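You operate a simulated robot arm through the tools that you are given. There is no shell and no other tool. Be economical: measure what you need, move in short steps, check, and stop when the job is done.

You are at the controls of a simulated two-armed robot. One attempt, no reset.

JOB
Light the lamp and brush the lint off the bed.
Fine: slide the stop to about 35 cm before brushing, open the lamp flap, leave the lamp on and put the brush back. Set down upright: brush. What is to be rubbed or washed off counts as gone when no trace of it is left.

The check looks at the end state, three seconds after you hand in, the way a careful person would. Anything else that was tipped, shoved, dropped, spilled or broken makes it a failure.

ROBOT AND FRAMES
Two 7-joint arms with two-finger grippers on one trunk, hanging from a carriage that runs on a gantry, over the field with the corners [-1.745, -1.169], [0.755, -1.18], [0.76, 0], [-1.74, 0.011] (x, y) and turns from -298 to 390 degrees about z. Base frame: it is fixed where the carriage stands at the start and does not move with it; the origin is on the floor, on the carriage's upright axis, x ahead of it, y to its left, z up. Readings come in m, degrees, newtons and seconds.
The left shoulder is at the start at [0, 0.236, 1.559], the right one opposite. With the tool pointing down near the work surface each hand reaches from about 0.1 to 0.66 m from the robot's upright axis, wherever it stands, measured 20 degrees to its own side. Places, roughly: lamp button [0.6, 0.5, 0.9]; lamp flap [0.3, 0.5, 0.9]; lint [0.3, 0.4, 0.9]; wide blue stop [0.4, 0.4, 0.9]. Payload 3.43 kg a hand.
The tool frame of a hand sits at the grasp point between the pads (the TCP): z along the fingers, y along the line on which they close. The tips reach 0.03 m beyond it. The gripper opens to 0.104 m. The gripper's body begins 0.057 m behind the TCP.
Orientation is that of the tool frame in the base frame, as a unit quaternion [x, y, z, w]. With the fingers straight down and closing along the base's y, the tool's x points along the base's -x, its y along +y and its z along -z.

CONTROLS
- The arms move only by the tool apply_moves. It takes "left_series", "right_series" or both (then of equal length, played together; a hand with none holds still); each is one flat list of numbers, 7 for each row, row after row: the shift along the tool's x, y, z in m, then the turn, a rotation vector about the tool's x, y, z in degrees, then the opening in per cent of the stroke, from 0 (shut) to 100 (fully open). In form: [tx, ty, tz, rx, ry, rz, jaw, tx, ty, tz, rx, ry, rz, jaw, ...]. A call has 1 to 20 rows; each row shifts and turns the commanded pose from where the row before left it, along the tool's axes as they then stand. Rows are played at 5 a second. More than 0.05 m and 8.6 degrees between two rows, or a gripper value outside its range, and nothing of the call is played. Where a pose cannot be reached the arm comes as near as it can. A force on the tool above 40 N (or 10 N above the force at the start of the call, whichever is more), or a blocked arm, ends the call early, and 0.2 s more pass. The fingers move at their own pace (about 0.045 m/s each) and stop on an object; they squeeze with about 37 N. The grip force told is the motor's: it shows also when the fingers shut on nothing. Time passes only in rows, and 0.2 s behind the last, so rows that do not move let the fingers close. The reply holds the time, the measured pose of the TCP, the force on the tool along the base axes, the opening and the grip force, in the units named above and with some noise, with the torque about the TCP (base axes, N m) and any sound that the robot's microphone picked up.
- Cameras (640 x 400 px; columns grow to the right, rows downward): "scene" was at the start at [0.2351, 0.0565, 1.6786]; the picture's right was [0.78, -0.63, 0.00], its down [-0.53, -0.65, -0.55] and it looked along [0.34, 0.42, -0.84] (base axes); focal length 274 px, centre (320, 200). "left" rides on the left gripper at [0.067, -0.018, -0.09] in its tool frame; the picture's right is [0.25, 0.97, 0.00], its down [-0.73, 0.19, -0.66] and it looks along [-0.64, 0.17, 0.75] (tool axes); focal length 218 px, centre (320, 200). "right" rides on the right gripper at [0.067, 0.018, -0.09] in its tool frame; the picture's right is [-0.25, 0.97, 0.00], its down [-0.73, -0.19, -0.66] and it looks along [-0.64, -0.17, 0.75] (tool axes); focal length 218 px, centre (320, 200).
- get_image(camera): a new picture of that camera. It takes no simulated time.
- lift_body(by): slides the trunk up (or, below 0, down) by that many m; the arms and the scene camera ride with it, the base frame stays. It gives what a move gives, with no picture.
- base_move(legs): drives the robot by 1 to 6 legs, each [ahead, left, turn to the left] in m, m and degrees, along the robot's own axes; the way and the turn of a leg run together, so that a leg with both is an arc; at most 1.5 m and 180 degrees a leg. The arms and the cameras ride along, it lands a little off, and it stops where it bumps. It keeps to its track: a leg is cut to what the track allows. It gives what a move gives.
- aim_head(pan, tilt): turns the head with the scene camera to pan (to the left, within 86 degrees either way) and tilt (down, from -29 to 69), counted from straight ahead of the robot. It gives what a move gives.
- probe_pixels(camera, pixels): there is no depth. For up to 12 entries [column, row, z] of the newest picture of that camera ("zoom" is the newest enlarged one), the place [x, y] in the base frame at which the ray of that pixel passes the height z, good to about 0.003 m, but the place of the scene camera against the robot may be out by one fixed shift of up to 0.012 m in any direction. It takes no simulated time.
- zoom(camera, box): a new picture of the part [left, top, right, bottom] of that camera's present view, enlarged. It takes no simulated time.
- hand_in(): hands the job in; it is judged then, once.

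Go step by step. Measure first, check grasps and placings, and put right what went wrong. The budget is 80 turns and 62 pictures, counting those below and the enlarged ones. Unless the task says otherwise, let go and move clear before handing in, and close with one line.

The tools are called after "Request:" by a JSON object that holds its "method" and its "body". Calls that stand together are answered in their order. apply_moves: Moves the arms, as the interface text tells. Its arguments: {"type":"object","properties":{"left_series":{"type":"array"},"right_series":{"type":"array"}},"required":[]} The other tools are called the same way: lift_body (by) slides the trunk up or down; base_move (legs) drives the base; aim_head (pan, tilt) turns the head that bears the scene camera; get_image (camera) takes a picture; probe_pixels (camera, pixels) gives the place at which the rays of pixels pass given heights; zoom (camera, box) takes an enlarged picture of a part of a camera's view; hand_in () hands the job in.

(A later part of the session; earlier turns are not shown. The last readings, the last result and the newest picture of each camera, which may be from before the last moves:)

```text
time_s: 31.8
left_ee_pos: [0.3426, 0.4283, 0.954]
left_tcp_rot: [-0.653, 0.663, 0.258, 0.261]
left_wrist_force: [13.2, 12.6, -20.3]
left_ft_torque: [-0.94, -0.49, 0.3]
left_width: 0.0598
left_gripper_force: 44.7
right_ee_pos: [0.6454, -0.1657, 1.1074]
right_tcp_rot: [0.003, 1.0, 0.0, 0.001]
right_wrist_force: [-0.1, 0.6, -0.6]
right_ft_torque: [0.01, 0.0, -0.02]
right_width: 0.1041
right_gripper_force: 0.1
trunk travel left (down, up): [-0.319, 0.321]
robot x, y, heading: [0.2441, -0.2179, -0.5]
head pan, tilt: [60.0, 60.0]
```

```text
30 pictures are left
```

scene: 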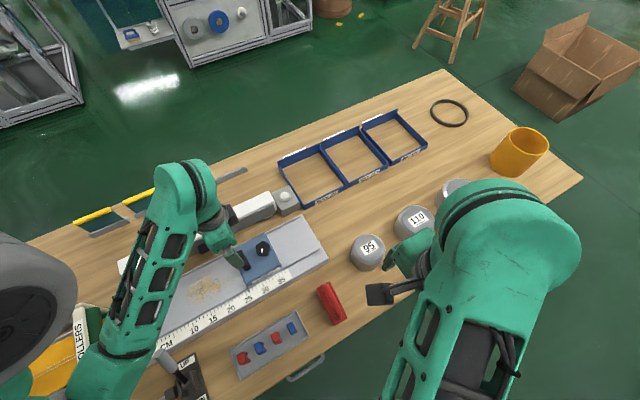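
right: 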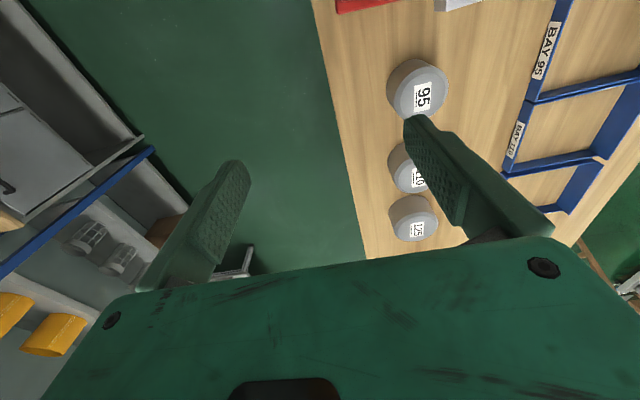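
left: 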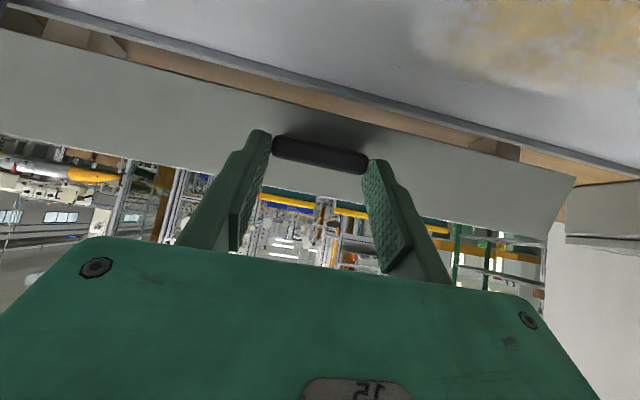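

The path suggests the hinge lies near (y 0.508, z 0.968). I continue more steeply upward and ease the x force.

Request:
{"method": "apply_moves", "body": {"left_series": [-0.003, -0.002, -0.006, 0, 0, 0, 20, -0.003, -0.001, -0.006, 0, 0, 0, 20, -0.003, 0, -0.006, 0, 0, 0, 20, 0, 0, 0, 0, 0, 0, 20]}}

Request:
{"method": "get_image", "body": {"camera": "left"}}

```text
time_s: 32.8
left_ee_pos: [0.3418, 0.4233, 0.9772]
left_tcp_rot: [-0.652, 0.662, 0.263, 0.262]
left_wrist_force: [0.1, -0.6, -0.3]
left_ft_torque: [-0.02, -0.04, 0.02]
left_width: 0.021
left_gripper_force: 0.0
right_ee_pos: [0.6445, -0.1655, 1.1087]
right_tcp_rot: [0.002, 1.0, 0.0, 0.0]
right_wrist_force: [0.4, 0.4, -0.5]
right_ft_torque: [-0.02, 0.01, 0.0]
right_width: 0.104
right_gripper_force: 0.1
trunk travel left (down, up): [-0.319, 0.321]
robot x, y, heading: [0.2451, -0.2227, -0.3]
head pan, tilt: [60.0, 60.0]
```

```text
29 pictures are left
```

left: 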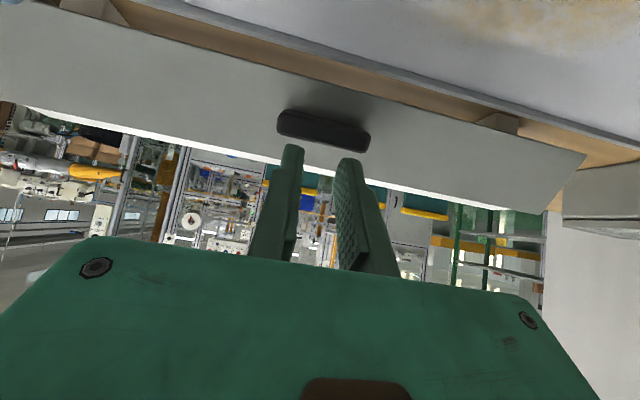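

The grip slipped, but the flap stays where it was left (~30° open); the tab is now about (y 0.45, z 0.937). I reopen and regrip deeper.

Request:
{"method": "apply_moves", "body": {"left_series": [0, 0, -0.01, 0, 0, 0, 100, 0.004, 0, 0, 0, 0, 0, 100, 0.004, 0, 0, 0, 0, 0, 100, 0, 0, 0, 0, 0, 0, 100, 0, 0, 0.012, 0, 0, 0, 100, 0, 0, 0.011, 0, 0, 0, 100, 0, 0, 0.011, 0, 0, 0, 100, 0, 0, 0, 0, 0, 0, 100]}}

Request:
{"method": "get_image", "body": {"camera": "left"}}

```text
time_s: 34.6
left_ee_pos: [0.3415, 0.4335, 0.9499]
left_tcp_rot: [-0.653, 0.662, 0.261, 0.261]
left_wrist_force: [0.0, -2.9, 1.5]
left_ft_torque: [0.01, 0.1, 0.14]
left_width: 0.1036
left_gripper_force: 0.1
right_ee_pos: [0.6433, -0.1657, 1.1077]
right_tcp_rot: [0.003, 1.0, -0.001, 0.001]
right_wrist_force: [0.0, 0.0, 0.7]
right_ft_torque: [0.03, 0.0, -0.01]
right_width: 0.1042
right_gripper_force: 0.0
trunk travel left (down, up): [-0.319, 0.321]
robot x, y, heading: [0.2422, -0.2225, -0.3]
head pan, tilt: [60.0, 60.0]
```

```text
28 pictures are left
```

left: 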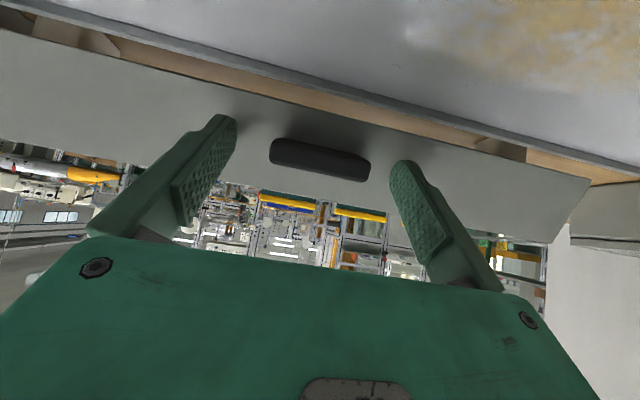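

The fingers touch the flap with the tab between them. I close and then swing the hand rigidly about the hinge (tilting back as I lift).

Request:
{"method": "apply_moves", "body": {"left_series": [0, 0, 0.002, 0, 0, 0, 60, 0, 0, 0, 0, 0, 0, 20, 0, 0, 0, 0, 0, 0, 20, 0, 0, 0, 0, 0, 0, 20, 0, 0, 0, 0, 0, 0, 20, -0.0023, 0, -0.0035, 0, 4, 0, 20, -0.0023, 0, -0.0035, 0, 4, 0, 20, -0.0023, 0, -0.0035, 0, 4, 0, 20, -0.0023, 0, -0.0035, 0, 4, 0, 20, 0, 0, 0, 0, 0, 0, 20]}}

Request:
{"method": "get_image", "body": {"camera": "left"}}

```text
time_s: 36.8
left_ee_pos: [0.3433, 0.4352, 0.9656]
left_tcp_rot: [-0.682, 0.692, 0.168, 0.166]
left_wrist_force: [0.7, 17.7, -19.0]
left_ft_torque: [-0.52, -0.07, 0.77]
left_width: 0.0597
left_gripper_force: 44.7
right_ee_pos: [0.6425, -0.1646, 1.108]
right_tcp_rot: [0.002, 1.0, 0.0, 0.001]
right_wrist_force: [-0.3, -0.1, -0.3]
right_ft_torque: [-0.03, 0.03, 0.03]
right_width: 0.104
right_gripper_force: 0.0
trunk travel left (down, up): [-0.319, 0.321]
robot x, y, heading: [0.2474, -0.2225, -0.4]
head pan, tilt: [60.0, 60.0]
```

```text
27 pictures are left
```

left: 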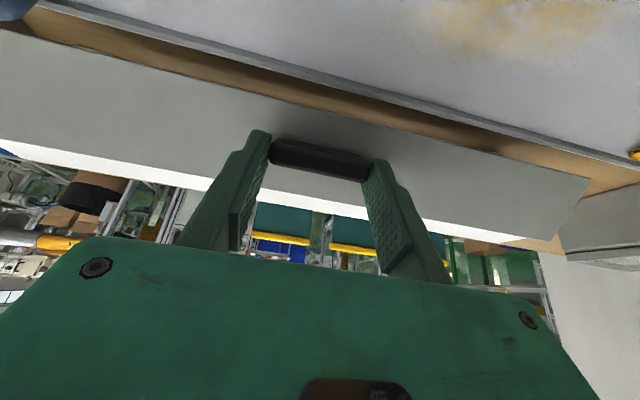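

Still gripped and following. I continue the swing with slightly less outward pull.

Request:
{"method": "apply_moves", "body": {"left_series": [-0.003, 0, -0.0033, 0, 4, 0, 20, -0.003, 0, -0.0033, 0, 4, 0, 20, -0.003, 0, -0.0033, 0, 4, 0, 20, -0.003, 0, -0.0033, 0, 4, 0, 20, 0, 0, 0, 0, 0, 0, 20]}}

Request:
{"method": "get_image", "body": {"camera": "left"}}

```text
time_s: 38.0
left_ee_pos: [0.3423, 0.4396, 0.9828]
left_tcp_rot: [-0.698, 0.709, 0.071, 0.067]
left_wrist_force: [-1.0, 13.9, -23.7]
left_ft_torque: [-0.43, -0.2, 0.55]
left_width: 0.0599
left_gripper_force: 45.6
right_ee_pos: [0.643, -0.1654, 1.1076]
right_tcp_rot: [0.002, 1.0, 0.0, -0.001]
right_wrist_force: [-0.4, 1.0, 0.5]
right_ft_torque: [-0.03, 0.02, -0.05]
right_width: 0.104
right_gripper_force: 0.1
trunk travel left (down, up): [-0.319, 0.321]
robot x, y, heading: [0.2451, -0.2219, -0.4]
head pan, tilt: [60.0, 60.0]
```

```text
26 pictures are left
```

left: 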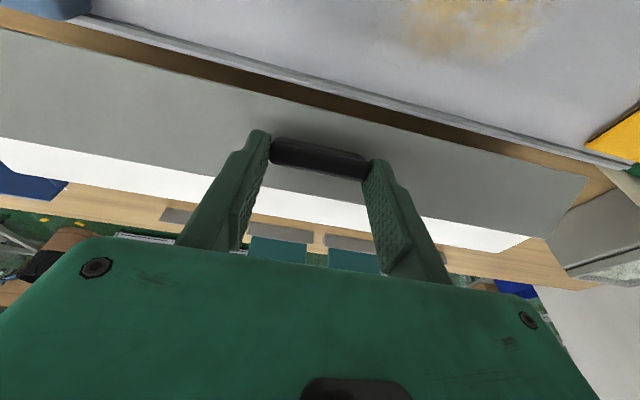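

Good: flap about 60° open, hand nearly vertical. I continue another ~30°.

Request:
{"method": "apply_moves", "body": {"left_series": [-0.003, 0, -0.0033, 0, 4, 0, 20, -0.003, 0, -0.0033, 0, 4, 0, 20, -0.003, 0, -0.0033, 0, 4, 0, 20, -0.003, 0, -0.0033, 0, 4, 0, 20, -0.003, 0, -0.0033, 0, 4, 0, 20, -0.003, 0, -0.0033, 0, 4, 0, 20, -0.003, 0, -0.0033, 0, 4, 0, 20, 0, 0, 0, 0, 0, 0, 20]}}

Request:
{"method": "get_image", "body": {"camera": "left"}}

Request:
{"method": "zoom", "body": {"camera": "scene", "box": [60, 90, 340, 265]}}

```text
time_s: 39.8
left_ee_pos: [0.3437, 0.4597, 1.0027]
left_tcp_rot: [-0.694, 0.705, -0.102, -0.107]
left_wrist_force: [-3.8, 5.9, -27.2]
left_ft_torque: [-0.16, -0.16, 0.49]
left_width: 0.0599
left_gripper_force: 44.7
right_ee_pos: [0.6423, -0.1667, 1.1074]
right_tcp_rot: [0.003, 1.0, -0.001, -0.001]
right_wrist_force: [0.2, 0.1, 0.6]
right_ft_torque: [-0.04, -0.04, 0.01]
right_width: 0.104
right_gripper_force: 0.1
trunk travel left (down, up): [-0.319, 0.321]
robot x, y, heading: [0.2428, -0.2203, -0.4]
head pan, tilt: [60.0, 60.0]
```

```text
25 pictures are left
```

left: 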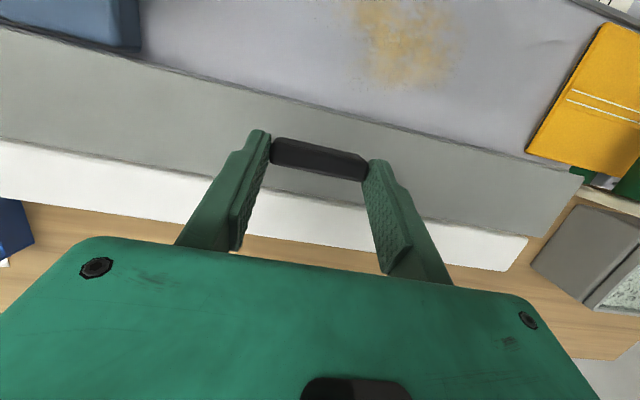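

```text
2.29 times, centred on (200, 178) of scene
```

zoom: 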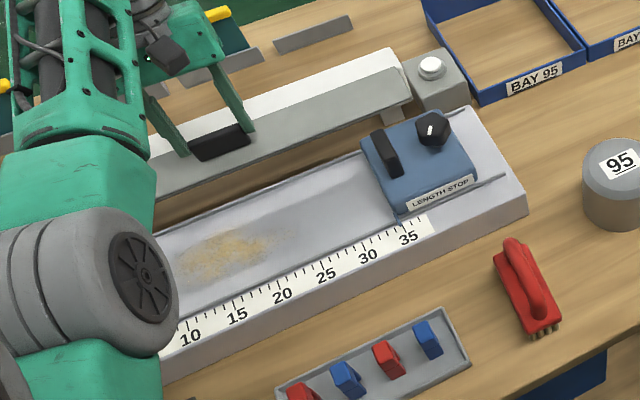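

The flap is about horizontal now. I continue until it resists or about 25° more.

Request:
{"method": "apply_moves", "body": {"left_series": [-0.003, 0, -0.0033, 0, 4, 0, 20, -0.003, 0, -0.0033, 0, 4, 0, 20, -0.003, 0, -0.0033, 0, 4, 0, 20, -0.003, 0, -0.0033, 0, 4, 0, 20, -0.003, 0, -0.0033, 0, 4, 0, 20, -0.003, 0, -0.0033, 0, 4, 0, 20, 0, 0, 0, 0, 0, 0, 20]}}

Request:
{"method": "get_image", "body": {"camera": "left"}}

```text
time_s: 40.4
left_ee_pos: [0.342, 0.4695, 1.0008]
left_tcp_rot: [-0.691, 0.698, -0.133, -0.135]
left_wrist_force: [-10.0, -19.1, 10.4]
left_ft_torque: [-0.82, 0.37, 0.19]
left_width: 0.0597
left_gripper_force: 33.4
left hand out of reach, approached as far as the arm can: row 2
right_ee_pos: [0.6424, -0.1681, 1.1072]
right_tcp_rot: [0.003, 1.0, -0.001, -0.001]
right_wrist_force: [-0.2, -0.3, 0.1]
right_ft_torque: [0.03, 0.0, 0.01]
right_width: 0.1041
right_gripper_force: 0.1
trunk travel left (down, up): [-0.319, 0.321]
robot x, y, heading: [0.2436, -0.2238, -0.7]
head pan, tilt: [60.0, 60.0]
stopped in row 2 (left hand): the force on the tool passed its limit at 130 N (the readings are from after the stop); the commanded pose is now the measured one
```

```text
23 pictures are left
```

left: 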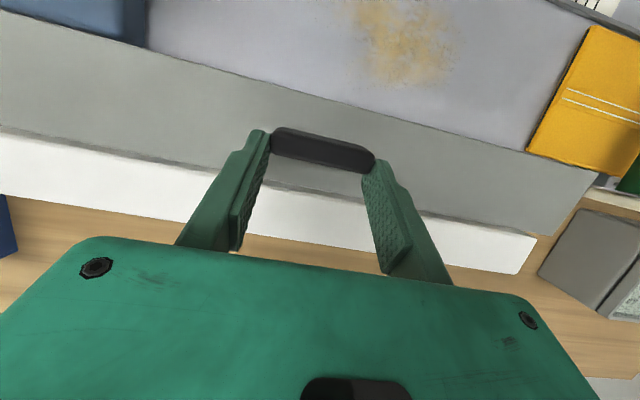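

The arm hit its own limit with a force spike; the flap looks fully up (about horizontal or beyond). I release, retreat and check that it stays.

Request:
{"method": "apply_moves", "body": {"left_series": [0, 0, 0, 0, 0, 0, 50, 0, 0, 0, 0, 0, 0, 100, 0, 0, 0, 0, 0, 0, 100, 0, 0, -0.03, 0, -4, 0, 100, 0, 0, -0.04, 0, -8, 0, 100, 0, 0, -0.04, 0, -8, 0, 100, 0.03, 0, -0.02, 0, -3, 0, 100, 0, 0, 0, 0, 0, 0, 100]}}

Request:
{"method": "get_image", "body": {"camera": "left"}}

Request:
{"method": "zoom", "body": {"camera": "scene", "box": [60, 90, 340, 265]}}

```text
time_s: 42.2
left_ee_pos: [0.3481, 0.4923, 1.1105]
left_tcp_rot: [-0.703, 0.711, 0.008, 0.009]
left_wrist_force: [0.9, 0.0, -0.6]
left_ft_torque: [-0.03, 0.01, 0.0]
left_width: 0.1038
left_gripper_force: 0.0
left hand out of reach, approached as far as the arm can: row 7
right_ee_pos: [0.6445, -0.1658, 1.1086]
right_tcp_rot: [0.003, 1.0, 0.0, -0.001]
right_wrist_force: [-0.2, -0.5, 1.0]
right_ft_torque: [0.0, 0.0, 0.03]
right_width: 0.1039
right_gripper_force: 0.0
trunk travel left (down, up): [-0.319, 0.321]
robot x, y, heading: [0.2416, -0.2199, -0.2]
head pan, tilt: [60.0, 60.0]
```

```text
22 pictures are left
```

left: 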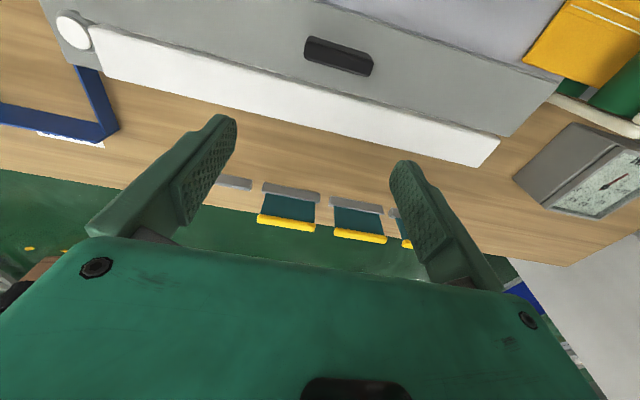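

```text
2.29 times, centred on (200, 178) of scene
```

zoom: 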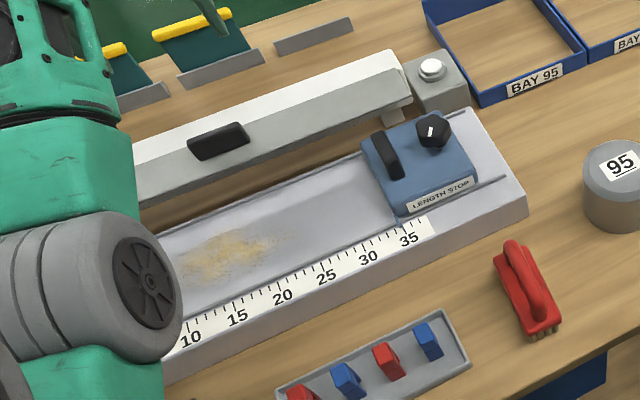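

The flap stays open. Next, the button: I raise the trunk again and drive nearer.

Request:
{"method": "lift_body", "body": {"by": 0.15}}

Request:
{"method": "base_move", "body": {"legs": [[0.08, 0.22, 0]]}}

```text
time_s: 43.9
left_ee_pos: [0.3485, 0.4923, 1.2596]
left_tcp_rot: [-0.703, 0.711, 0.008, 0.009]
left_wrist_force: [-0.7, -0.4, 0.2]
left_ft_torque: [0.0, -0.01, 0.01]
left_width: 0.1042
left_gripper_force: 0.1
right_ee_pos: [0.6432, -0.1664, 1.2576]
right_tcp_rot: [0.003, 1.0, 0.0, 0.001]
right_wrist_force: [-0.4, -0.7, -1.1]
right_ft_torque: [0.0, 0.0, -0.05]
right_width: 0.1038
right_gripper_force: 0.0
trunk travel left (down, up): [-0.469, 0.171]
robot x, y, heading: [0.2407, -0.2217, -0.2]
head pan, tilt: [60.0, 60.0]
```

```text
time_s: 45.7
left_ee_pos: [0.4268, 0.7139, 1.2599]
left_tcp_rot: [-0.704, 0.71, 0.008, 0.01]
left_wrist_force: [-0.5, -0.2, -0.3]
left_ft_torque: [-0.01, 0.0, -0.03]
left_width: 0.1039
left_gripper_force: 0.0
right_ee_pos: [0.723, 0.0553, 1.2573]
right_tcp_rot: [0.002, 1.0, 0.0, 0.0]
right_wrist_force: [0.3, 0.7, -0.3]
right_ft_torque: [-0.01, -0.01, 0.04]
right_width: 0.1042
right_gripper_force: 0.0
trunk travel left (down, up): [-0.469, 0.171]
robot x, y, heading: [0.3256, -0.0012, -0.2]
head pan, tilt: [60.0, 60.0]
```

I turn the hand back to its standard orientation and bring it near the button with jaws closing.

Request:
{"method": "apply_moves", "body": {"left_series": [0, 0, 0, 0, 0, 8.2, 50, 0, 0, 0, 0, 0, 8.2, 0, 0, 0, 0, 0, 0, 8.2, 0, 0, 0, 0, 0, 0, 8.2, 0, 0, 0, 0, 0, 0, 8.2, 0, 0, 0, 0, 0, 0, 8.2, 0, 0, 0, 0, 0, 0, 8.2, 0, 0, 0, 0, 0, 0, 8.2, 0, 0, 0, 0, 0, 0, 8.2, 0, 0, 0, 0, 0, 0, 8.2, 0, 0, 0, 0, 0, 0, 8, 0, -0.0176, -0.0289, 0.0286, 0, 0, 0, 0, -0.0176, -0.0289, 0.0286, 0, 0, 0, 0, -0.0176, -0.0289, 0.0286, 0, 0, 0, 0, -0.0176, -0.0289, 0.0286, 0, 0, 0, 0, -0.0176, -0.0289, 0.0286, 0, 0, 0, 0, -0.0176, -0.0289, 0.0286, 0, 0, 0, 0, -0.0176, -0.0289, 0.0286, 0, 0, 0, 0, 0, 0, 0, 0, 0, 0, 0]}}

Request:
{"method": "get_image", "body": {"camera": "left"}}

```text
time_s: 49.7
left_ee_pos: [0.5487, 0.513, 1.0551]
left_tcp_rot: [0.004, 1.0, 0.012, 0.002]
left_wrist_force: [-0.6, -0.6, -0.2]
left_ft_torque: [0.0, 0.05, 0.02]
left_width: 0.0
left_gripper_force: 34.3
right_ee_pos: [0.7231, 0.0562, 1.258]
right_tcp_rot: [0.002, 1.0, 0.0, 0.0]
right_wrist_force: [0.2, 0.5, 0.3]
right_ft_torque: [0.0, -0.01, 0.01]
right_width: 0.1041
right_gripper_force: 0.0
trunk travel left (down, up): [-0.469, 0.171]
robot x, y, heading: [0.3241, -0.0016, -0.3]
head pan, tilt: [60.0, 60.0]
```

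```text
20 pictures are left
```

left: 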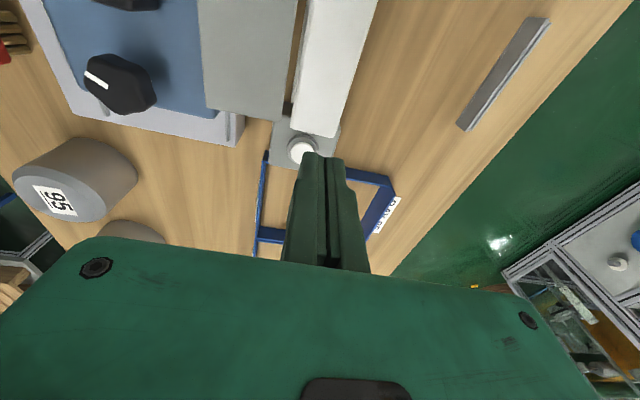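

The button is at (302,151); I probe it.

Request:
{"method": "probe_pixels", "body": {"camera": "left", "pixels": [[302, 150, 0.91], [302, 150, 0.93], [320, 136, 0.96], [275, 121, 0.965], [310, 100, 0.96]]}}

```text
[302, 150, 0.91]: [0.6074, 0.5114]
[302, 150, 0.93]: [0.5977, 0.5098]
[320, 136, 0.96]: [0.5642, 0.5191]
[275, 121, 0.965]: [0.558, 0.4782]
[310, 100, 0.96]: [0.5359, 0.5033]
```

Button at (0.607,0.511), top ~0.91. I move over it and down to tips ≈0.93, then press gently in 4 mm steps.

Request:
{"method": "apply_moves", "body": {"left_series": [-0.03, 0, 0, 0, 0, 0, 0, -0.029, -0.0015, 0, 0, 0, 0, 0, 0, 0, 0.03, 0, 0, 0, 0, 0, 0, 0.03, 0, 0, 0, 0, 0, 0, 0.025, 0, 0, 0, 0, 0, 0, 0.01, 0, 0, 0, 0, 0, 0, 0.01, 0, 0, 0, 0, 0, 0, 0.004, 0, 0, 0, 0, 0, 0, 0.003, 0, 0, 0, 0]}}

```text
time_s: 51.7
left_ee_pos: [0.6072, 0.5146, 0.9436]
left_tcp_rot: [0.004, 1.0, 0.012, 0.002]
left_wrist_force: [0.3, 0.9, 0.4]
left_ft_torque: [0.0, 0.0, 0.01]
left_width: 0.0001
left_gripper_force: 34.7
right_ee_pos: [0.723, 0.0561, 1.2573]
right_tcp_rot: [0.001, 1.0, 0.0, 0.0]
right_wrist_force: [-0.6, 0.3, 0.1]
right_ft_torque: [0.0, -0.01, 0.01]
right_width: 0.1038
right_gripper_force: 0.2
trunk travel left (down, up): [-0.469, 0.171]
robot x, y, heading: [0.3271, -0.0026, 0.1]
head pan, tilt: [60.0, 60.0]
```

Tips are at ~0.914 without contact. I press on in 2 mm steps.

Request:
{"method": "apply_moves", "body": {"left_series": [0, -0.002, 0.002, 0, 0, 0, 0, 0, 0, 0.002, 0, 0, 0, 0, 0, 0, 0.002, 0, 0, 0, 0, 0, 0, 0.002, 0, 0, 0, 0, 0, 0, 0.002, 0, 0, 0, 0]}}

Request:
{"method": "get_image", "body": {"camera": "scene"}}

```text
time_s: 52.9
left_ee_pos: [0.607, 0.5133, 0.9344]
left_tcp_rot: [0.004, 1.0, 0.012, 0.001]
left_wrist_force: [-0.7, 0.7, 0.8]
left_ft_torque: [0.01, 0.01, -0.05]
left_width: 0.0001
left_gripper_force: 34.6
right_ee_pos: [0.7233, 0.0566, 1.2597]
right_tcp_rot: [0.002, 1.0, 0.0, 0.0]
right_wrist_force: [-0.3, -0.1, -0.7]
right_ft_torque: [0.0, -0.03, 0.01]
right_width: 0.1039
right_gripper_force: 0.1
trunk travel left (down, up): [-0.469, 0.171]
robot x, y, heading: [0.3277, -0.0014, -0.1]
head pan, tilt: [60.0, 60.0]
```

```text
19 pictures are left
```

scene: 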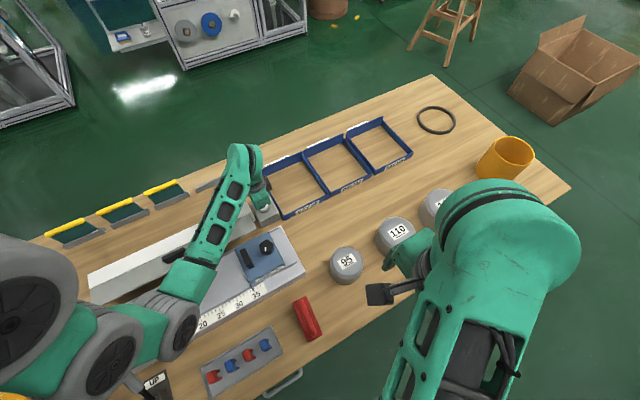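

Tips at ~0.904, still no contact. I look from the wrist before going on down.

Request:
{"method": "zoom", "body": {"camera": "left", "box": [220, 80, 420, 205]}}

```text
3.20 times, centred on (320, 142) of left
```

zoom: 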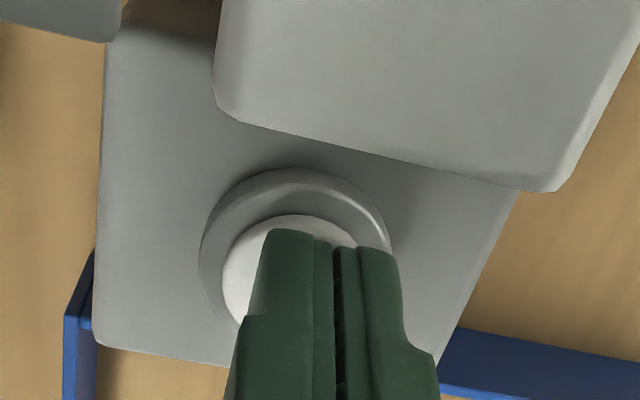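

The tips are over the button, ~4 mm too far in +y. I correct and press lower.

Request:
{"method": "apply_moves", "body": {"left_series": [0, -0.004, 0, 0, 0, 0, 0, 0, 0, 0.003, 0, 0, 0, 0, 0, 0, 0.003, 0, 0, 0, 0, 0, 0, 0.003, 0, 0, 0, 0, 0, 0, 0.003, 0, 0, 0, 0]}}

```text
time_s: 53.9
left_ee_pos: [0.6104, 0.5129, 0.9278]
left_tcp_rot: [0.003, 1.0, 0.017, 0.006]
left_wrist_force: [-3.1, -3.3, 18.9]
left_ft_torque: [-0.15, 0.2, 0.01]
left_width: 0.0056
left_gripper_force: 34.2
right_ee_pos: [0.7235, 0.0567, 1.2578]
right_tcp_rot: [0.002, 1.0, 0.0, -0.001]
right_wrist_force: [-0.3, 0.1, -0.2]
right_ft_torque: [0.02, -0.02, 0.0]
right_width: 0.1037
right_gripper_force: 0.1
trunk travel left (down, up): [-0.469, 0.171]
robot x, y, heading: [0.3208, -0.0006, 0.2]
head pan, tilt: [60.0, 60.0]
heard: click
stopped in row 5 (left hand): the force on the tool passed its limit at 43 N (the readings are from after the stop); the commanded pose is now the measured one
```

A click was heard at the press. I lift off and check the lamp.

Request:
{"method": "apply_moves", "body": {"left_series": [0, 0, -0.02, 0, 0, 0, 0, 0, 0, -0.04, 0, 0, 0, 0, 0, 0, -0.04, 0, 0, 0, 0, 0, 0, -0.04, 0, 0, 0, 0, 0, 0, 0, 0, 0, 0, 50]}}

Request:
{"method": "get_image", "body": {"camera": "left"}}

Request:
{"method": "zoom", "body": {"camera": "scene", "box": [80, 160, 400, 360]}}

```text
time_s: 55.1
left_ee_pos: [0.606, 0.5058, 1.0707]
left_tcp_rot: [0.004, 1.0, 0.014, 0.004]
left_wrist_force: [0.8, 0.0, 0.2]
left_ft_torque: [-0.01, 0.01, -0.01]
left_width: 0.0342
left_gripper_force: 0.1
right_ee_pos: [0.7229, 0.0547, 1.2586]
right_tcp_rot: [0.001, 1.0, 0.0, 0.001]
right_wrist_force: [-0.3, 0.9, -0.1]
right_ft_torque: [-0.02, 0.01, 0.03]
right_width: 0.104
right_gripper_force: 0.1
trunk travel left (down, up): [-0.469, 0.171]
robot x, y, heading: [0.3247, 0.0006, -0.1]
head pan, tilt: [60.0, 60.0]
```

```text
17 pictures are left
```

left: 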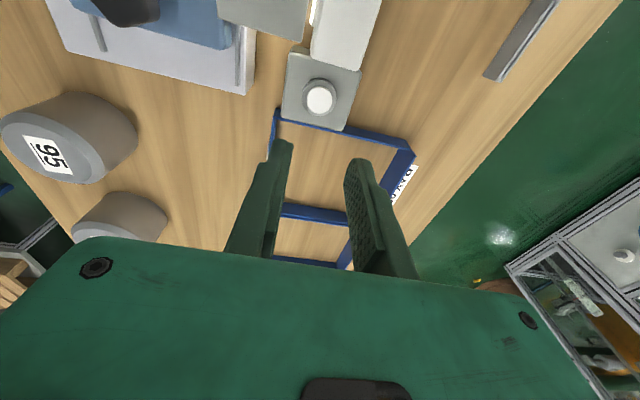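

```text
2.00 times, centred on (240, 260) of scene
```

zoom: 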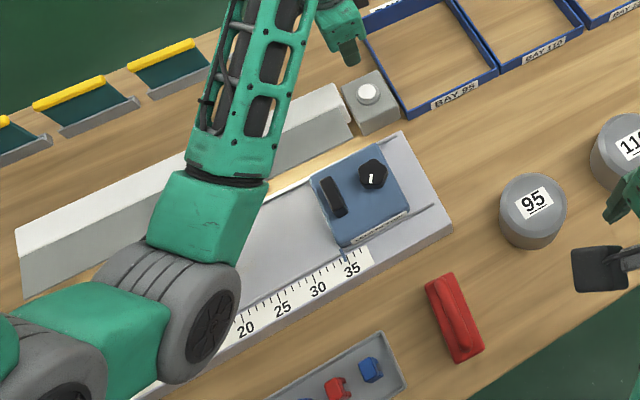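

The lamp is lit (bright strip behind the stop) and the flap is open. Now I move the open left hand near the red brush to measure it.

Request:
{"method": "apply_moves", "body": {"left_series": [0.0157, -0.0407, -0.003, 0, 0, 0, 100, 0.0157, -0.0407, -0.003, 0, 0, 0, 100, 0.0157, -0.0407, -0.003, 0, 0, 0, 100, 0.0157, -0.0407, -0.003, 0, 0, 0, 100, 0.0157, -0.0407, -0.003, 0, 0, 0, 100, 0.0157, -0.0407, -0.003, 0, 0, 0, 100, 0.0157, -0.0407, -0.003, 0, 0, 0, 100, 0.0157, -0.0407, -0.003, 0, 0, 0, 100, 0, 0, 0, 0, 0, 0, 100]}}

Request:
{"method": "get_image", "body": {"camera": "left"}}

```text
time_s: 57.1
left_ee_pos: [0.4812, 0.18, 1.0808]
left_tcp_rot: [0.004, 1.0, 0.014, 0.004]
left_wrist_force: [0.1, -0.2, -0.2]
left_ft_torque: [-0.02, -0.02, 0.0]
left_width: 0.1041
left_gripper_force: 0.0
right_ee_pos: [0.7243, 0.0548, 1.2577]
right_tcp_rot: [0.002, 1.0, 0.0, 0.0]
right_wrist_force: [0.0, 1.2, 0.1]
right_ft_torque: [-0.03, -0.01, -0.03]
right_width: 0.104
right_gripper_force: 0.1
trunk travel left (down, up): [-0.469, 0.171]
robot x, y, heading: [0.326, -0.0013, -0.2]
head pan, tilt: [60.0, 60.0]
```

```text
15 pictures are left
```

left: 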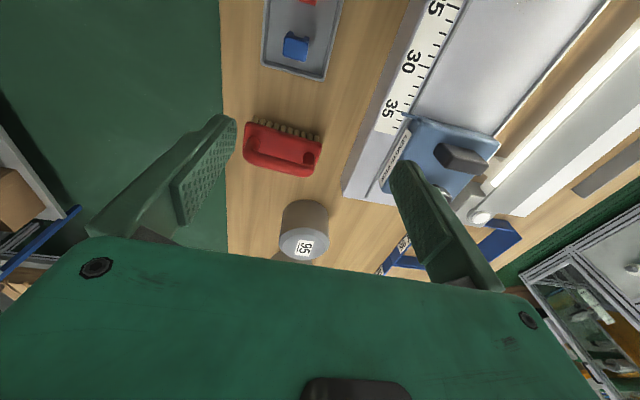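

The brush lies with its length roughly along y. I zoom and probe its handle.

Request:
{"method": "zoom", "body": {"camera": "left", "box": [225, 100, 345, 175]}}

Request:
{"method": "probe_pixels", "body": {"camera": "left", "pixels": [[243, 160, 0.9], [310, 174, 0.9], [243, 160, 0.92], [310, 174, 0.92], [276, 166, 0.92], [276, 166, 0.94], [248, 124, 0.89], [321, 137, 0.89], [300, 250, 0.9]]}}

Request:
{"method": "probe_pixels", "body": {"camera": "scene", "pixels": [[297, 302, 0.9], [311, 338, 0.9], [304, 320, 0.9], [304, 320, 0.92], [304, 320, 0.94]]}}

```text
5.33 times, centred on (285, 138) of left
```

zoom: 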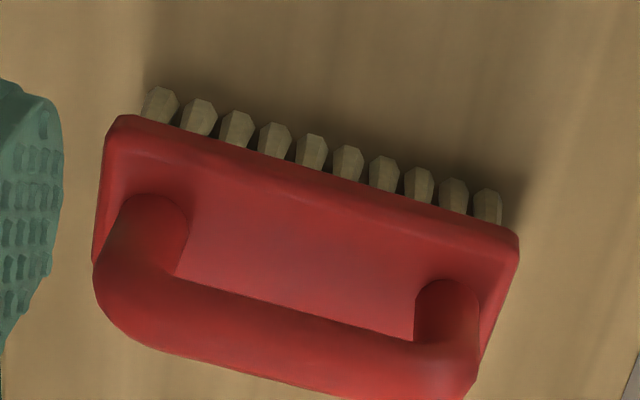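

```text
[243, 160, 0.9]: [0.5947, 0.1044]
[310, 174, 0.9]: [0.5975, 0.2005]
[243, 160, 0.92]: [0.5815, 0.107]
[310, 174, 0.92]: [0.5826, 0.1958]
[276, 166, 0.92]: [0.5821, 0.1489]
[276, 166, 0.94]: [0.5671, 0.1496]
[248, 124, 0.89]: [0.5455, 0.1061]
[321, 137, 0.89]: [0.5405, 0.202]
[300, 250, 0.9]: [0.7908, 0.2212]
```

```text
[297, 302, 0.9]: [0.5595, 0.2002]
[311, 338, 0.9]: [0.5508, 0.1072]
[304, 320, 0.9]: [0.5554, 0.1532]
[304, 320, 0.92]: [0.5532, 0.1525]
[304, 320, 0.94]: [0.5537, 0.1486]
```

Handle: bar centre about (0.564,0.152), top z≈0.944, length along y. Rather than twisting the wrist, I turn the robot to face the table: raise the hand, drive to about (0.55,−0.15) and turn 90° left.

Request:
{"method": "apply_moves", "body": {"left_series": [0, 0, -0.045, 0, 0, 0, 100, 0, 0, -0.045, 0, 0, 0, 100, 0, 0, -0.045, 0, 0, 0, 100, 0, 0, 0, 0, 0, 0, 100]}}

Request:
{"method": "base_move", "body": {"legs": [[0.224, -0.15, 0], [0, 0, 90]]}}

Request:
{"method": "aim_head", "body": {"pan": 20, "tilt": 58}}

Request:
{"method": "get_image", "body": {"camera": "scene"}}

```text
time_s: 58.1
left_ee_pos: [0.4724, 0.1775, 1.1614]
left_tcp_rot: [0.004, 1.0, 0.013, 0.006]
left_wrist_force: [-0.2, 0.2, 0.1]
left_ft_torque: [0.0, 0.0, 0.0]
left_width: 0.1037
left_gripper_force: 0.1
left hand out of reach, approached as far as the arm can: row 2, 3
right_ee_pos: [0.7223, 0.0556, 1.2582]
right_tcp_rot: [0.002, 1.0, 0.0, 0.0]
right_wrist_force: [-0.2, -0.7, 0.1]
right_ft_torque: [-0.01, 0.02, 0.0]
right_width: 0.1039
right_gripper_force: 0.1
trunk travel left (down, up): [-0.469, 0.171]
robot x, y, heading: [0.3262, -0.0019, -0.2]
head pan, tilt: [60.0, 60.0]
```

```text
time_s: 63.8
left_ee_pos: [0.3669, -0.0019, 1.1612]
left_tcp_rot: [-0.699, 0.715, 0.014, -0.005]
left_wrist_force: [0.2, 0.2, 0.3]
left_ft_torque: [0.03, -0.03, 0.0]
left_width: 0.1041
left_gripper_force: 0.0
right_ee_pos: [0.4949, 0.2466, 1.2583]
right_tcp_rot: [-0.701, 0.714, 0.0, 0.0]
right_wrist_force: [0.5, -1.4, 0.7]
right_ft_torque: [-0.06, 0.0, 0.0]
right_width: 0.1041
right_gripper_force: 0.1
trunk travel left (down, up): [-0.469, 0.171]
robot x, y, heading: [0.5471, -0.1511, 88.9]
head pan, tilt: [60.0, 60.0]
```

```text
time_s: 64.9
left_ee_pos: [0.3674, -0.0003, 1.1608]
left_tcp_rot: [-0.698, 0.716, 0.013, -0.005]
left_wrist_force: [0.5, -0.1, -0.2]
left_ft_torque: [0.02, -0.03, 0.01]
left_width: 0.104
left_gripper_force: 0.2
right_ee_pos: [0.4938, 0.2468, 1.2579]
right_tcp_rot: [-0.7, 0.714, 0.0, 0.0]
right_wrist_force: [0.3, -0.9, -0.6]
right_ft_torque: [-0.02, 0.02, 0.01]
right_width: 0.1039
right_gripper_force: 0.1
trunk travel left (down, up): [-0.469, 0.171]
robot x, y, heading: [0.5441, -0.153, 88.8]
head pan, tilt: [20.0, 58.0]
```

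```text
13 pictures are left
```

scene: 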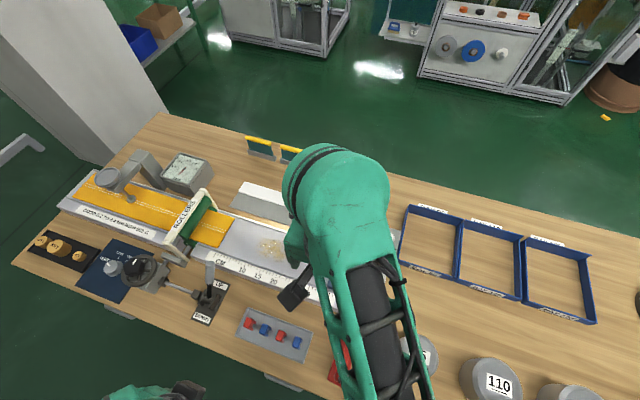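

The right arm hovers over the brush area. I first shift the right hand 0.23 m to the right, then bring the left hand over the brush.

Request:
{"method": "apply_moves", "body": {"right_series": [0, -0.046, 0, 0, 0, 0, 100, 0, -0.046, 0, 0, 0, 0, 100, 0, -0.046, 0, 0, 0, 0, 100, 0, -0.046, 0, 0, 0, 0, 100, 0, -0.046, 0, 0, 0, 0, 100, 0, 0, 0, 0, 0, 0, 100, 0, 0, 0, 0, 0, 0, 100, 0, 0, 0, 0, 0, 0, 100, 0, 0, 0, 0, 0, 0, 100, 0, 0, 0, 0, 0, 0, 100, 0, 0, 0, 0, 0, 0, 100, 0, 0, 0, 0, 0, 0, 100], "left_series": [0, 0, 0, 0, 0, 0, 100, 0, 0, 0, 0, 0, 0, 100, 0, 0, 0, 0, 0, 0, 100, 0, 0, 0, 0, 0, 0, 100, -0.025, -0.033, 0, 0, 0, 0, 100, -0.025, -0.033, 0.01, 0, 0, 0, 100, -0.025, -0.033, 0.02, 0, 0, 0, 100, -0.025, -0.033, 0.02, 0, 0, 0, 100, -0.025, -0.033, 0.02, 0, 0, 0, 100, -0.02, -0.03, 0.02, 0, 0, 0, 100, 0, 0, 0.02, 0, 0, 0, 100, 0, 0, 0, 0, 0, 0, 100]}}

Request:
{"method": "get_image", "body": {"camera": "left"}}

```text
time_s: 67.5
left_ee_pos: [0.5641, 0.1384, 1.0452]
left_tcp_rot: [-0.698, 0.716, 0.013, -0.004]
left_wrist_force: [-0.9, -1.1, 1.1]
left_ft_torque: [0.01, 0.0, 0.01]
left_width: 0.104
left_gripper_force: 0.2
left hand out of reach, approached as far as the arm can: row 5
right_ee_pos: [0.7115, 0.2684, 1.2119]
right_tcp_rot: [-0.7, 0.714, 0.0, 0.0]
right_wrist_force: [0.2, -0.3, -0.6]
right_ft_torque: [0.02, -0.02, -0.02]
right_width: 0.1041
right_gripper_force: 0.1
right hand out of reach, approached as far as the arm can: row 1, 2, 3, 4, 5
trunk travel left (down, up): [-0.469, 0.171]
robot x, y, heading: [0.5461, -0.1552, 88.9]
head pan, tilt: [20.0, 58.0]
```

```text
12 pictures are left
```

left: 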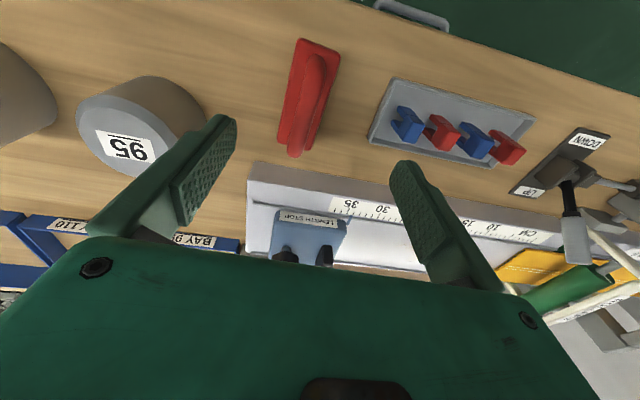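

The brush lies between the fingers in view; I probe its handle ends at z 0.94.

Request:
{"method": "probe_pixels", "body": {"camera": "left", "pixels": [[317, 58, 0.94], [296, 152, 0.94], [308, 105, 0.94], [308, 105, 0.92], [300, 40, 0.9], [335, 48, 0.9], [282, 140, 0.9], [325, 105, 0.9]]}}

```text
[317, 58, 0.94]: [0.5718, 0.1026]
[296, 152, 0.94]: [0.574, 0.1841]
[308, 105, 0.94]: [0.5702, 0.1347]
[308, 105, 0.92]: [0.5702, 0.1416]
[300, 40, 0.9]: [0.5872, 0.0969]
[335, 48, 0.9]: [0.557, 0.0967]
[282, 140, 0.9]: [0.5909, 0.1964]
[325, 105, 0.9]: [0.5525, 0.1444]
```

Handle centre (0.571,0.146), well aligned. I descend with a half-open jaw and close on it.

Request:
{"method": "apply_moves", "body": {"left_series": [-0.009, -0.007, 0, 0, 0, 0, 60, 0, 0, 0.035, 0, 0, 0, 60, 0, 0, 0.035, 0, 0, 0, 60, 0, 0, 0.02, 0, 0, 0, 60, 0, 0, 0.011, 0, 0, 0, 60, 0, 0, 0, 0, 0, 0, 30, 0, 0, 0, 0, 0, 0, 5, 0, 0, 0, 0, 0, 0, 5, 0, 0, 0, 0, 0, 0, 5]}}

Request:
{"method": "get_image", "body": {"camera": "left"}}

```text
time_s: 69.5
left_ee_pos: [0.5679, 0.1487, 0.9665]
left_tcp_rot: [-0.698, 0.716, 0.013, -0.006]
left_wrist_force: [-1.0, 0.0, 0.1]
left_ft_torque: [-0.04, -0.02, -0.03]
left_width: 0.0053
left_gripper_force: 0.1
left hand out of reach, approached as far as the arm can: row 4, 5
right_ee_pos: [0.7111, 0.2672, 1.2117]
right_tcp_rot: [-0.699, 0.715, 0.0, 0.0]
right_wrist_force: [-0.4, 0.1, -0.6]
right_ft_torque: [-0.01, -0.01, -0.01]
right_width: 0.1041
right_gripper_force: 0.0
trunk travel left (down, up): [-0.469, 0.171]
robot x, y, heading: [0.5453, -0.1527, 88.7]
head pan, tilt: [20.0, 58.0]
```

```text
11 pictures are left
```

left: 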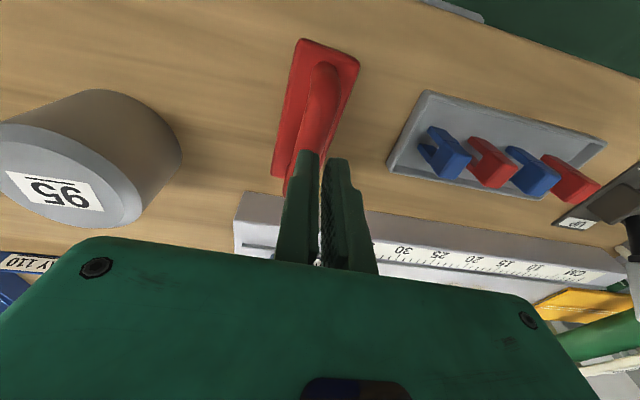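

The arm was limited 2 cm above the handle (jaw shut on nothing). I raise, open, and lower the trunk 0.12 m.

Request:
{"method": "apply_moves", "body": {"left_series": [0, 0, -0.045, 0, 0, 0, 60, 0, 0, -0.045, 0, 0, 0, 60, 0, 0, -0.045, 0, 0, 0, 60, 0, 0, 0, 0, 0, 0, 60]}}

Request:
{"method": "lift_body", "body": {"by": -0.12}}

```text
time_s: 70.5
left_ee_pos: [0.5684, 0.1456, 1.0986]
left_tcp_rot: [-0.699, 0.715, 0.013, -0.008]
left_wrist_force: [0.3, -0.8, 0.5]
left_ft_torque: [0.08, -0.05, 0.05]
left_width: 0.0623
left_gripper_force: 0.1
right_ee_pos: [0.7122, 0.2655, 1.2107]
right_tcp_rot: [-0.7, 0.714, 0.001, 0.0]
right_wrist_force: [-0.5, -0.3, -1.2]
right_ft_torque: [0.04, -0.03, -0.01]
right_width: 0.1041
right_gripper_force: 0.0
trunk travel left (down, up): [-0.469, 0.171]
robot x, y, heading: [0.545, -0.1514, 88.9]
head pan, tilt: [20.0, 58.0]
```

```text
time_s: 72.0
left_ee_pos: [0.5691, 0.1472, 0.9822]
left_tcp_rot: [-0.698, 0.716, 0.014, -0.005]
left_wrist_force: [-0.5, -0.1, 0.3]
left_ft_torque: [-0.02, 0.01, -0.01]
left_width: 0.0626
left_gripper_force: 0.1
right_ee_pos: [0.7115, 0.2681, 1.0919]
right_tcp_rot: [-0.701, 0.713, 0.002, 0.002]
right_wrist_force: [-0.3, 0.7, -0.3]
right_ft_torque: [0.01, -0.04, -0.03]
right_width: 0.1045
right_gripper_force: 0.1
trunk travel left (down, up): [-0.349, 0.291]
robot x, y, heading: [0.5454, -0.1554, 89.0]
head pan, tilt: [20.0, 58.0]
```

Now I descend to TCP z≈0.943 and grip the handle.

Request:
{"method": "apply_moves", "body": {"left_series": [0, -0.002, 0.015, 0, 0, 0, 60, 0, 0, 0.015, 0, 0, 0, 60, 0, 0, 0.009, 0, 0, 0, 60, 0, 0, 0, 0, 0, 0, 60, 0, 0, 0, 0, 0, 0, 30, 0, 0, 0, 0, 0, 0, 5, 0, 0, 0, 0, 0, 0, 5, 0, 0, 0, 0, 0, 0, 5]}}

Request:
{"method": "get_image", "body": {"camera": "left"}}

```text
time_s: 73.8
left_ee_pos: [0.5713, 0.1468, 0.9416]
left_tcp_rot: [-0.698, 0.716, 0.014, -0.005]
left_wrist_force: [-0.1, -0.2, 0.2]
left_ft_torque: [0.05, 0.01, -0.01]
left_width: 0.0171
left_gripper_force: 37.6
right_ee_pos: [0.7127, 0.2672, 1.0912]
right_tcp_rot: [-0.7, 0.714, 0.0, 0.001]
right_wrist_force: [0.2, -0.3, 0.2]
right_ft_torque: [-0.01, -0.01, -0.02]
right_width: 0.1039
right_gripper_force: 0.2
trunk travel left (down, up): [-0.349, 0.291]
robot x, y, heading: [0.5426, -0.1526, 89.0]
head pan, tilt: [20.0, 58.0]
```

```text
10 pictures are left
```

left: 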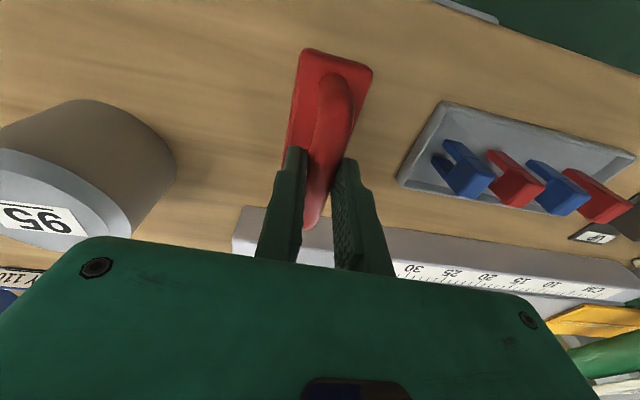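

The brush handle is held (17 mm; grasp pose 0.571, 0.147, 0.942). I lift, carry it to −x, then over the lint at a safe height.

Request:
{"method": "apply_moves", "body": {"left_series": [0, 0, -0.04, 0, 0, 0, 5, 0, 0, -0.04, 0, 0, 0, 5, 0, 0, -0.04, 0, 0, 0, 5, 0, 0.047, 0, 0, 0, 0, 5, 0, 0.047, 0, 0, 0, 0, 5, 0, 0.047, 0, 0, 0, 0, 5, 0, 0.047, 0, 0, 0, 0, 5, 0, 0.047, 0, 0, 0, 0, 5, 0, 0.046, 0, 0, 0, 0, 5, -0.047, 0, 0, 0, 0, 0, 5, -0.047, 0, 0, 0, 0, 0, 5, -0.047, 0, 0, 0, 0, 0, 5, -0.047, 0, 0, 0, 0, 0, 5, 0, 0, 0, 0, 0, 0, 5]}}

Request:
{"method": "get_image", "body": {"camera": "left"}}

```text
time_s: 76.8
left_ee_pos: [0.2978, 0.3412, 1.0707]
left_tcp_rot: [-0.698, 0.716, 0.014, -0.005]
left_wrist_force: [0.0, -0.3, 0.9]
left_ft_torque: [0.02, -0.04, 0.0]
left_width: 0.0052
left_gripper_force: 0.1
right_ee_pos: [0.7115, 0.2667, 1.0925]
right_tcp_rot: [-0.7, 0.714, 0.001, 0.001]
right_wrist_force: [0.5, -0.5, -0.6]
right_ft_torque: [-0.04, -0.01, 0.02]
right_width: 0.1037
right_gripper_force: 0.1
trunk travel left (down, up): [-0.349, 0.291]
robot x, y, heading: [0.5476, -0.1541, 88.8]
head pan, tilt: [20.0, 58.0]
```

```text
9 pictures are left
```

left: 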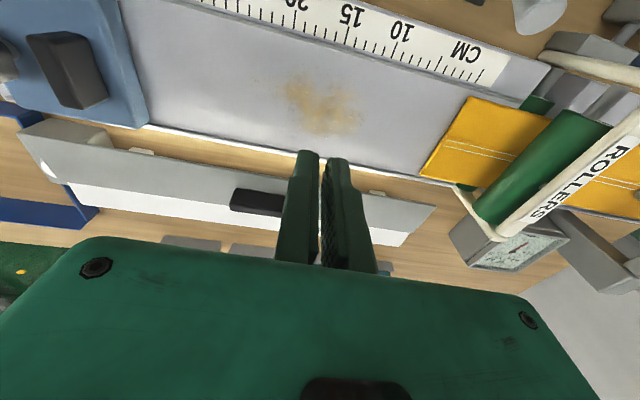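

The brush is no longer in the jaw (opening 5 mm). I look where it is.

Request:
{"method": "aim_head", "body": {"pan": 0, "tilt": 60}}

Request:
{"method": "get_image", "body": {"camera": "scene"}}

```text
time_s: 77.6
left_ee_pos: [0.2991, 0.344, 1.0712]
left_tcp_rot: [-0.698, 0.716, 0.014, -0.005]
left_wrist_force: [0.2, 0.0, -0.3]
left_ft_torque: [-0.04, 0.02, -0.01]
left_width: 0.0052
left_gripper_force: 0.1
right_ee_pos: [0.712, 0.2683, 1.0922]
right_tcp_rot: [-0.7, 0.714, 0.0, 0.0]
right_wrist_force: [-0.7, 0.1, -0.2]
right_ft_torque: [0.02, 0.0, 0.0]
right_width: 0.104
right_gripper_force: 0.0
trunk travel left (down, up): [-0.349, 0.291]
robot x, y, heading: [0.5422, -0.1536, 88.8]
head pan, tilt: [0.0, 60.0]
```

```text
8 pictures are left
```

scene: 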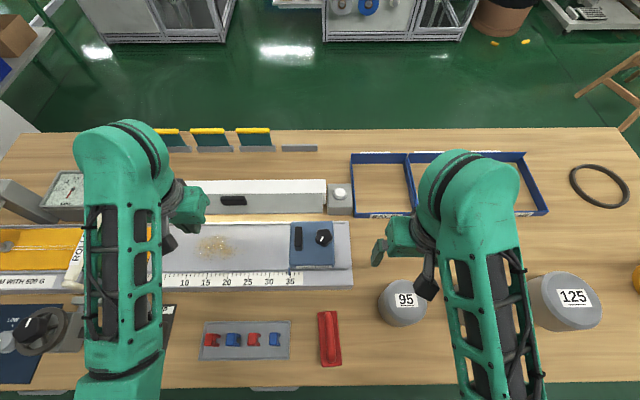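

The brush slipped out at the lift and still stands upright near its place (scene 329,338). I go back above it and measure again.

Request:
{"method": "apply_moves", "body": {"left_series": [0.049, 0, 0, 0, 0, 0, 5, 0.049, 0, 0, 0, 0, 0, 5, 0.049, 0, 0, 0, 0, 0, 5, 0.049, 0, 0, 0, 0, 0, 5, 0, -0.045, 0, 0, 0, 0, 30, 0, -0.045, 0, 0, 0, 0, 60, 0, -0.045, 0, 0, 0, 0, 60, 0, -0.045, 0, 0, 0, 0, 60, 0, -0.045, 0, 0, 0, 0, 60, 0, -0.044, 0, 0, 0, 0, 60, 0, 0, 0, 0, 0, 0, 60]}}

Request:
{"method": "get_image", "body": {"camera": "left"}}

```text
time_s: 80.0
left_ee_pos: [0.5635, 0.1368, 1.0621]
left_tcp_rot: [-0.699, 0.715, 0.014, -0.005]
left_wrist_force: [0.2, 0.1, 0.2]
left_ft_torque: [0.03, -0.01, -0.03]
left_width: 0.0624
left_gripper_force: 0.2
right_ee_pos: [0.7116, 0.267, 1.0927]
right_tcp_rot: [-0.701, 0.714, 0.001, 0.001]
right_wrist_force: [-0.8, 0.7, -0.1]
right_ft_torque: [-0.01, 0.01, 0.02]
right_width: 0.1038
right_gripper_force: 0.0
trunk travel left (down, up): [-0.349, 0.291]
robot x, y, heading: [0.5452, -0.1535, 89.0]
head pan, tilt: [0.0, 60.0]
```

```text
7 pictures are left
```

left: 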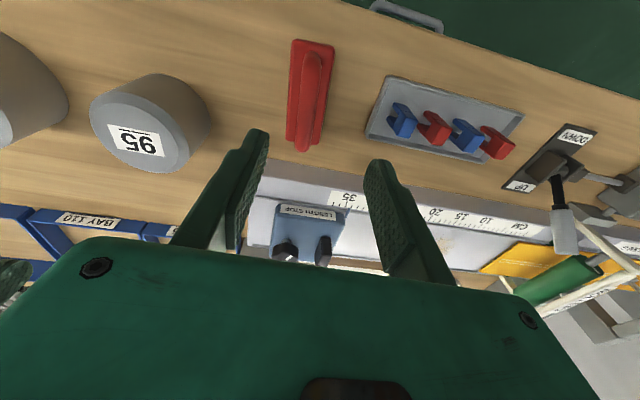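

The brush stands upright, slightly turned. I probe handle ends and the back plate.

Request:
{"method": "probe_pixels", "body": {"camera": "left", "pixels": [[313, 58, 0.935], [300, 146, 0.935], [307, 100, 0.935], [307, 100, 0.92], [293, 42, 0.9], [333, 48, 0.9], [288, 138, 0.9], [322, 145, 0.9]]}}

```text
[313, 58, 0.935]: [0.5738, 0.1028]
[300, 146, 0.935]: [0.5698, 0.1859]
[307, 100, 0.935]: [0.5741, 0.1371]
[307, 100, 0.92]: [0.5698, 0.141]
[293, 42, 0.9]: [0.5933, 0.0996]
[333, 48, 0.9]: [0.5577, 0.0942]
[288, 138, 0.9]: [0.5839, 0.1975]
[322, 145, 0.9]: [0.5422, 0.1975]
```

Brush centre (0.571,0.146), turned ~5°. I match the yaw, descend deeper (to z≈0.930) and close fully.

Request:
{"method": "apply_moves", "body": {"left_series": [-0.01, -0.008, 0.02, 0, 0, 0, 60, 0, 0, 0.035, 0, 0, -5, 60, 0, 0, 0.035, 0, 0, 0, 60, 0, 0, 0.025, 0, 0, 0, 60, 0, 0, 0.006, 0, 0, 0, 60, 0, 0, 0.004, 0, 0, 0, 60, 0, 0, 0.004, 0, 0, 0, 60, 0, 0, 0.003, 0, 0, 0, 60, 0, 0, 0, 0, 0, 0, 60]}}

```text
time_s: 82.0
left_ee_pos: [0.5664, 0.1497, 0.9329]
left_tcp_rot: [0.729, -0.684, -0.013, 0.005]
left_wrist_force: [-0.5, -0.5, -0.3]
left_ft_torque: [0.0, -0.02, -0.02]
left_width: 0.0624
left_gripper_force: 0.1
right_ee_pos: [0.7113, 0.2679, 1.0918]
right_tcp_rot: [-0.701, 0.713, 0.001, 0.001]
right_wrist_force: [-0.4, 0.2, 0.4]
right_ft_torque: [-0.02, 0.0, -0.01]
right_width: 0.1042
right_gripper_force: 0.1
trunk travel left (down, up): [-0.349, 0.291]
robot x, y, heading: [0.5478, -0.1505, 88.8]
head pan, tilt: [0.0, 60.0]
```

No contact yet; I go on in small steps to find the back plate.

Request:
{"method": "apply_moves", "body": {"left_series": [0, -0.003, 0.003, 0, 0, 0, 60, 0, 0, 0.003, 0, 0, 0, 60, 0, 0, 0.003, 0, 0, 0, 60, 0, 0, 0.003, 0, 0, 0, 60, 0, 0, 0, 0, 0, 0, 60]}}

```text
time_s: 83.2
left_ee_pos: [0.5688, 0.151, 0.919]
left_tcp_rot: [0.729, -0.684, -0.014, 0.005]
left_wrist_force: [-0.1, 0.6, 0.6]
left_ft_torque: [0.0, -0.03, -0.02]
left_width: 0.0625
left_gripper_force: 0.0
right_ee_pos: [0.711, 0.2685, 1.0913]
right_tcp_rot: [-0.7, 0.714, 0.001, 0.001]
right_wrist_force: [0.3, 0.3, -0.2]
right_ft_torque: [-0.01, 0.03, -0.03]
right_width: 0.1038
right_gripper_force: 0.1
trunk travel left (down, up): [-0.349, 0.291]
robot x, y, heading: [0.5448, -0.153, 89.0]
head pan, tilt: [0.0, 60.0]
```

Still free; with this opening the fingers may straddle the back plate. I take one look.

Request:
{"method": "get_image", "body": {"camera": "left"}}

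```text
6 pictures are left
```

left: 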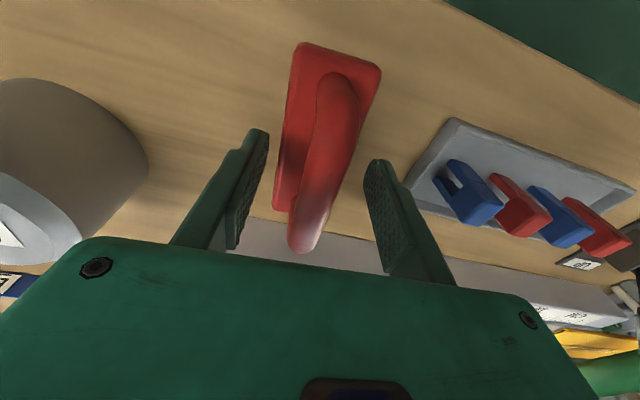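

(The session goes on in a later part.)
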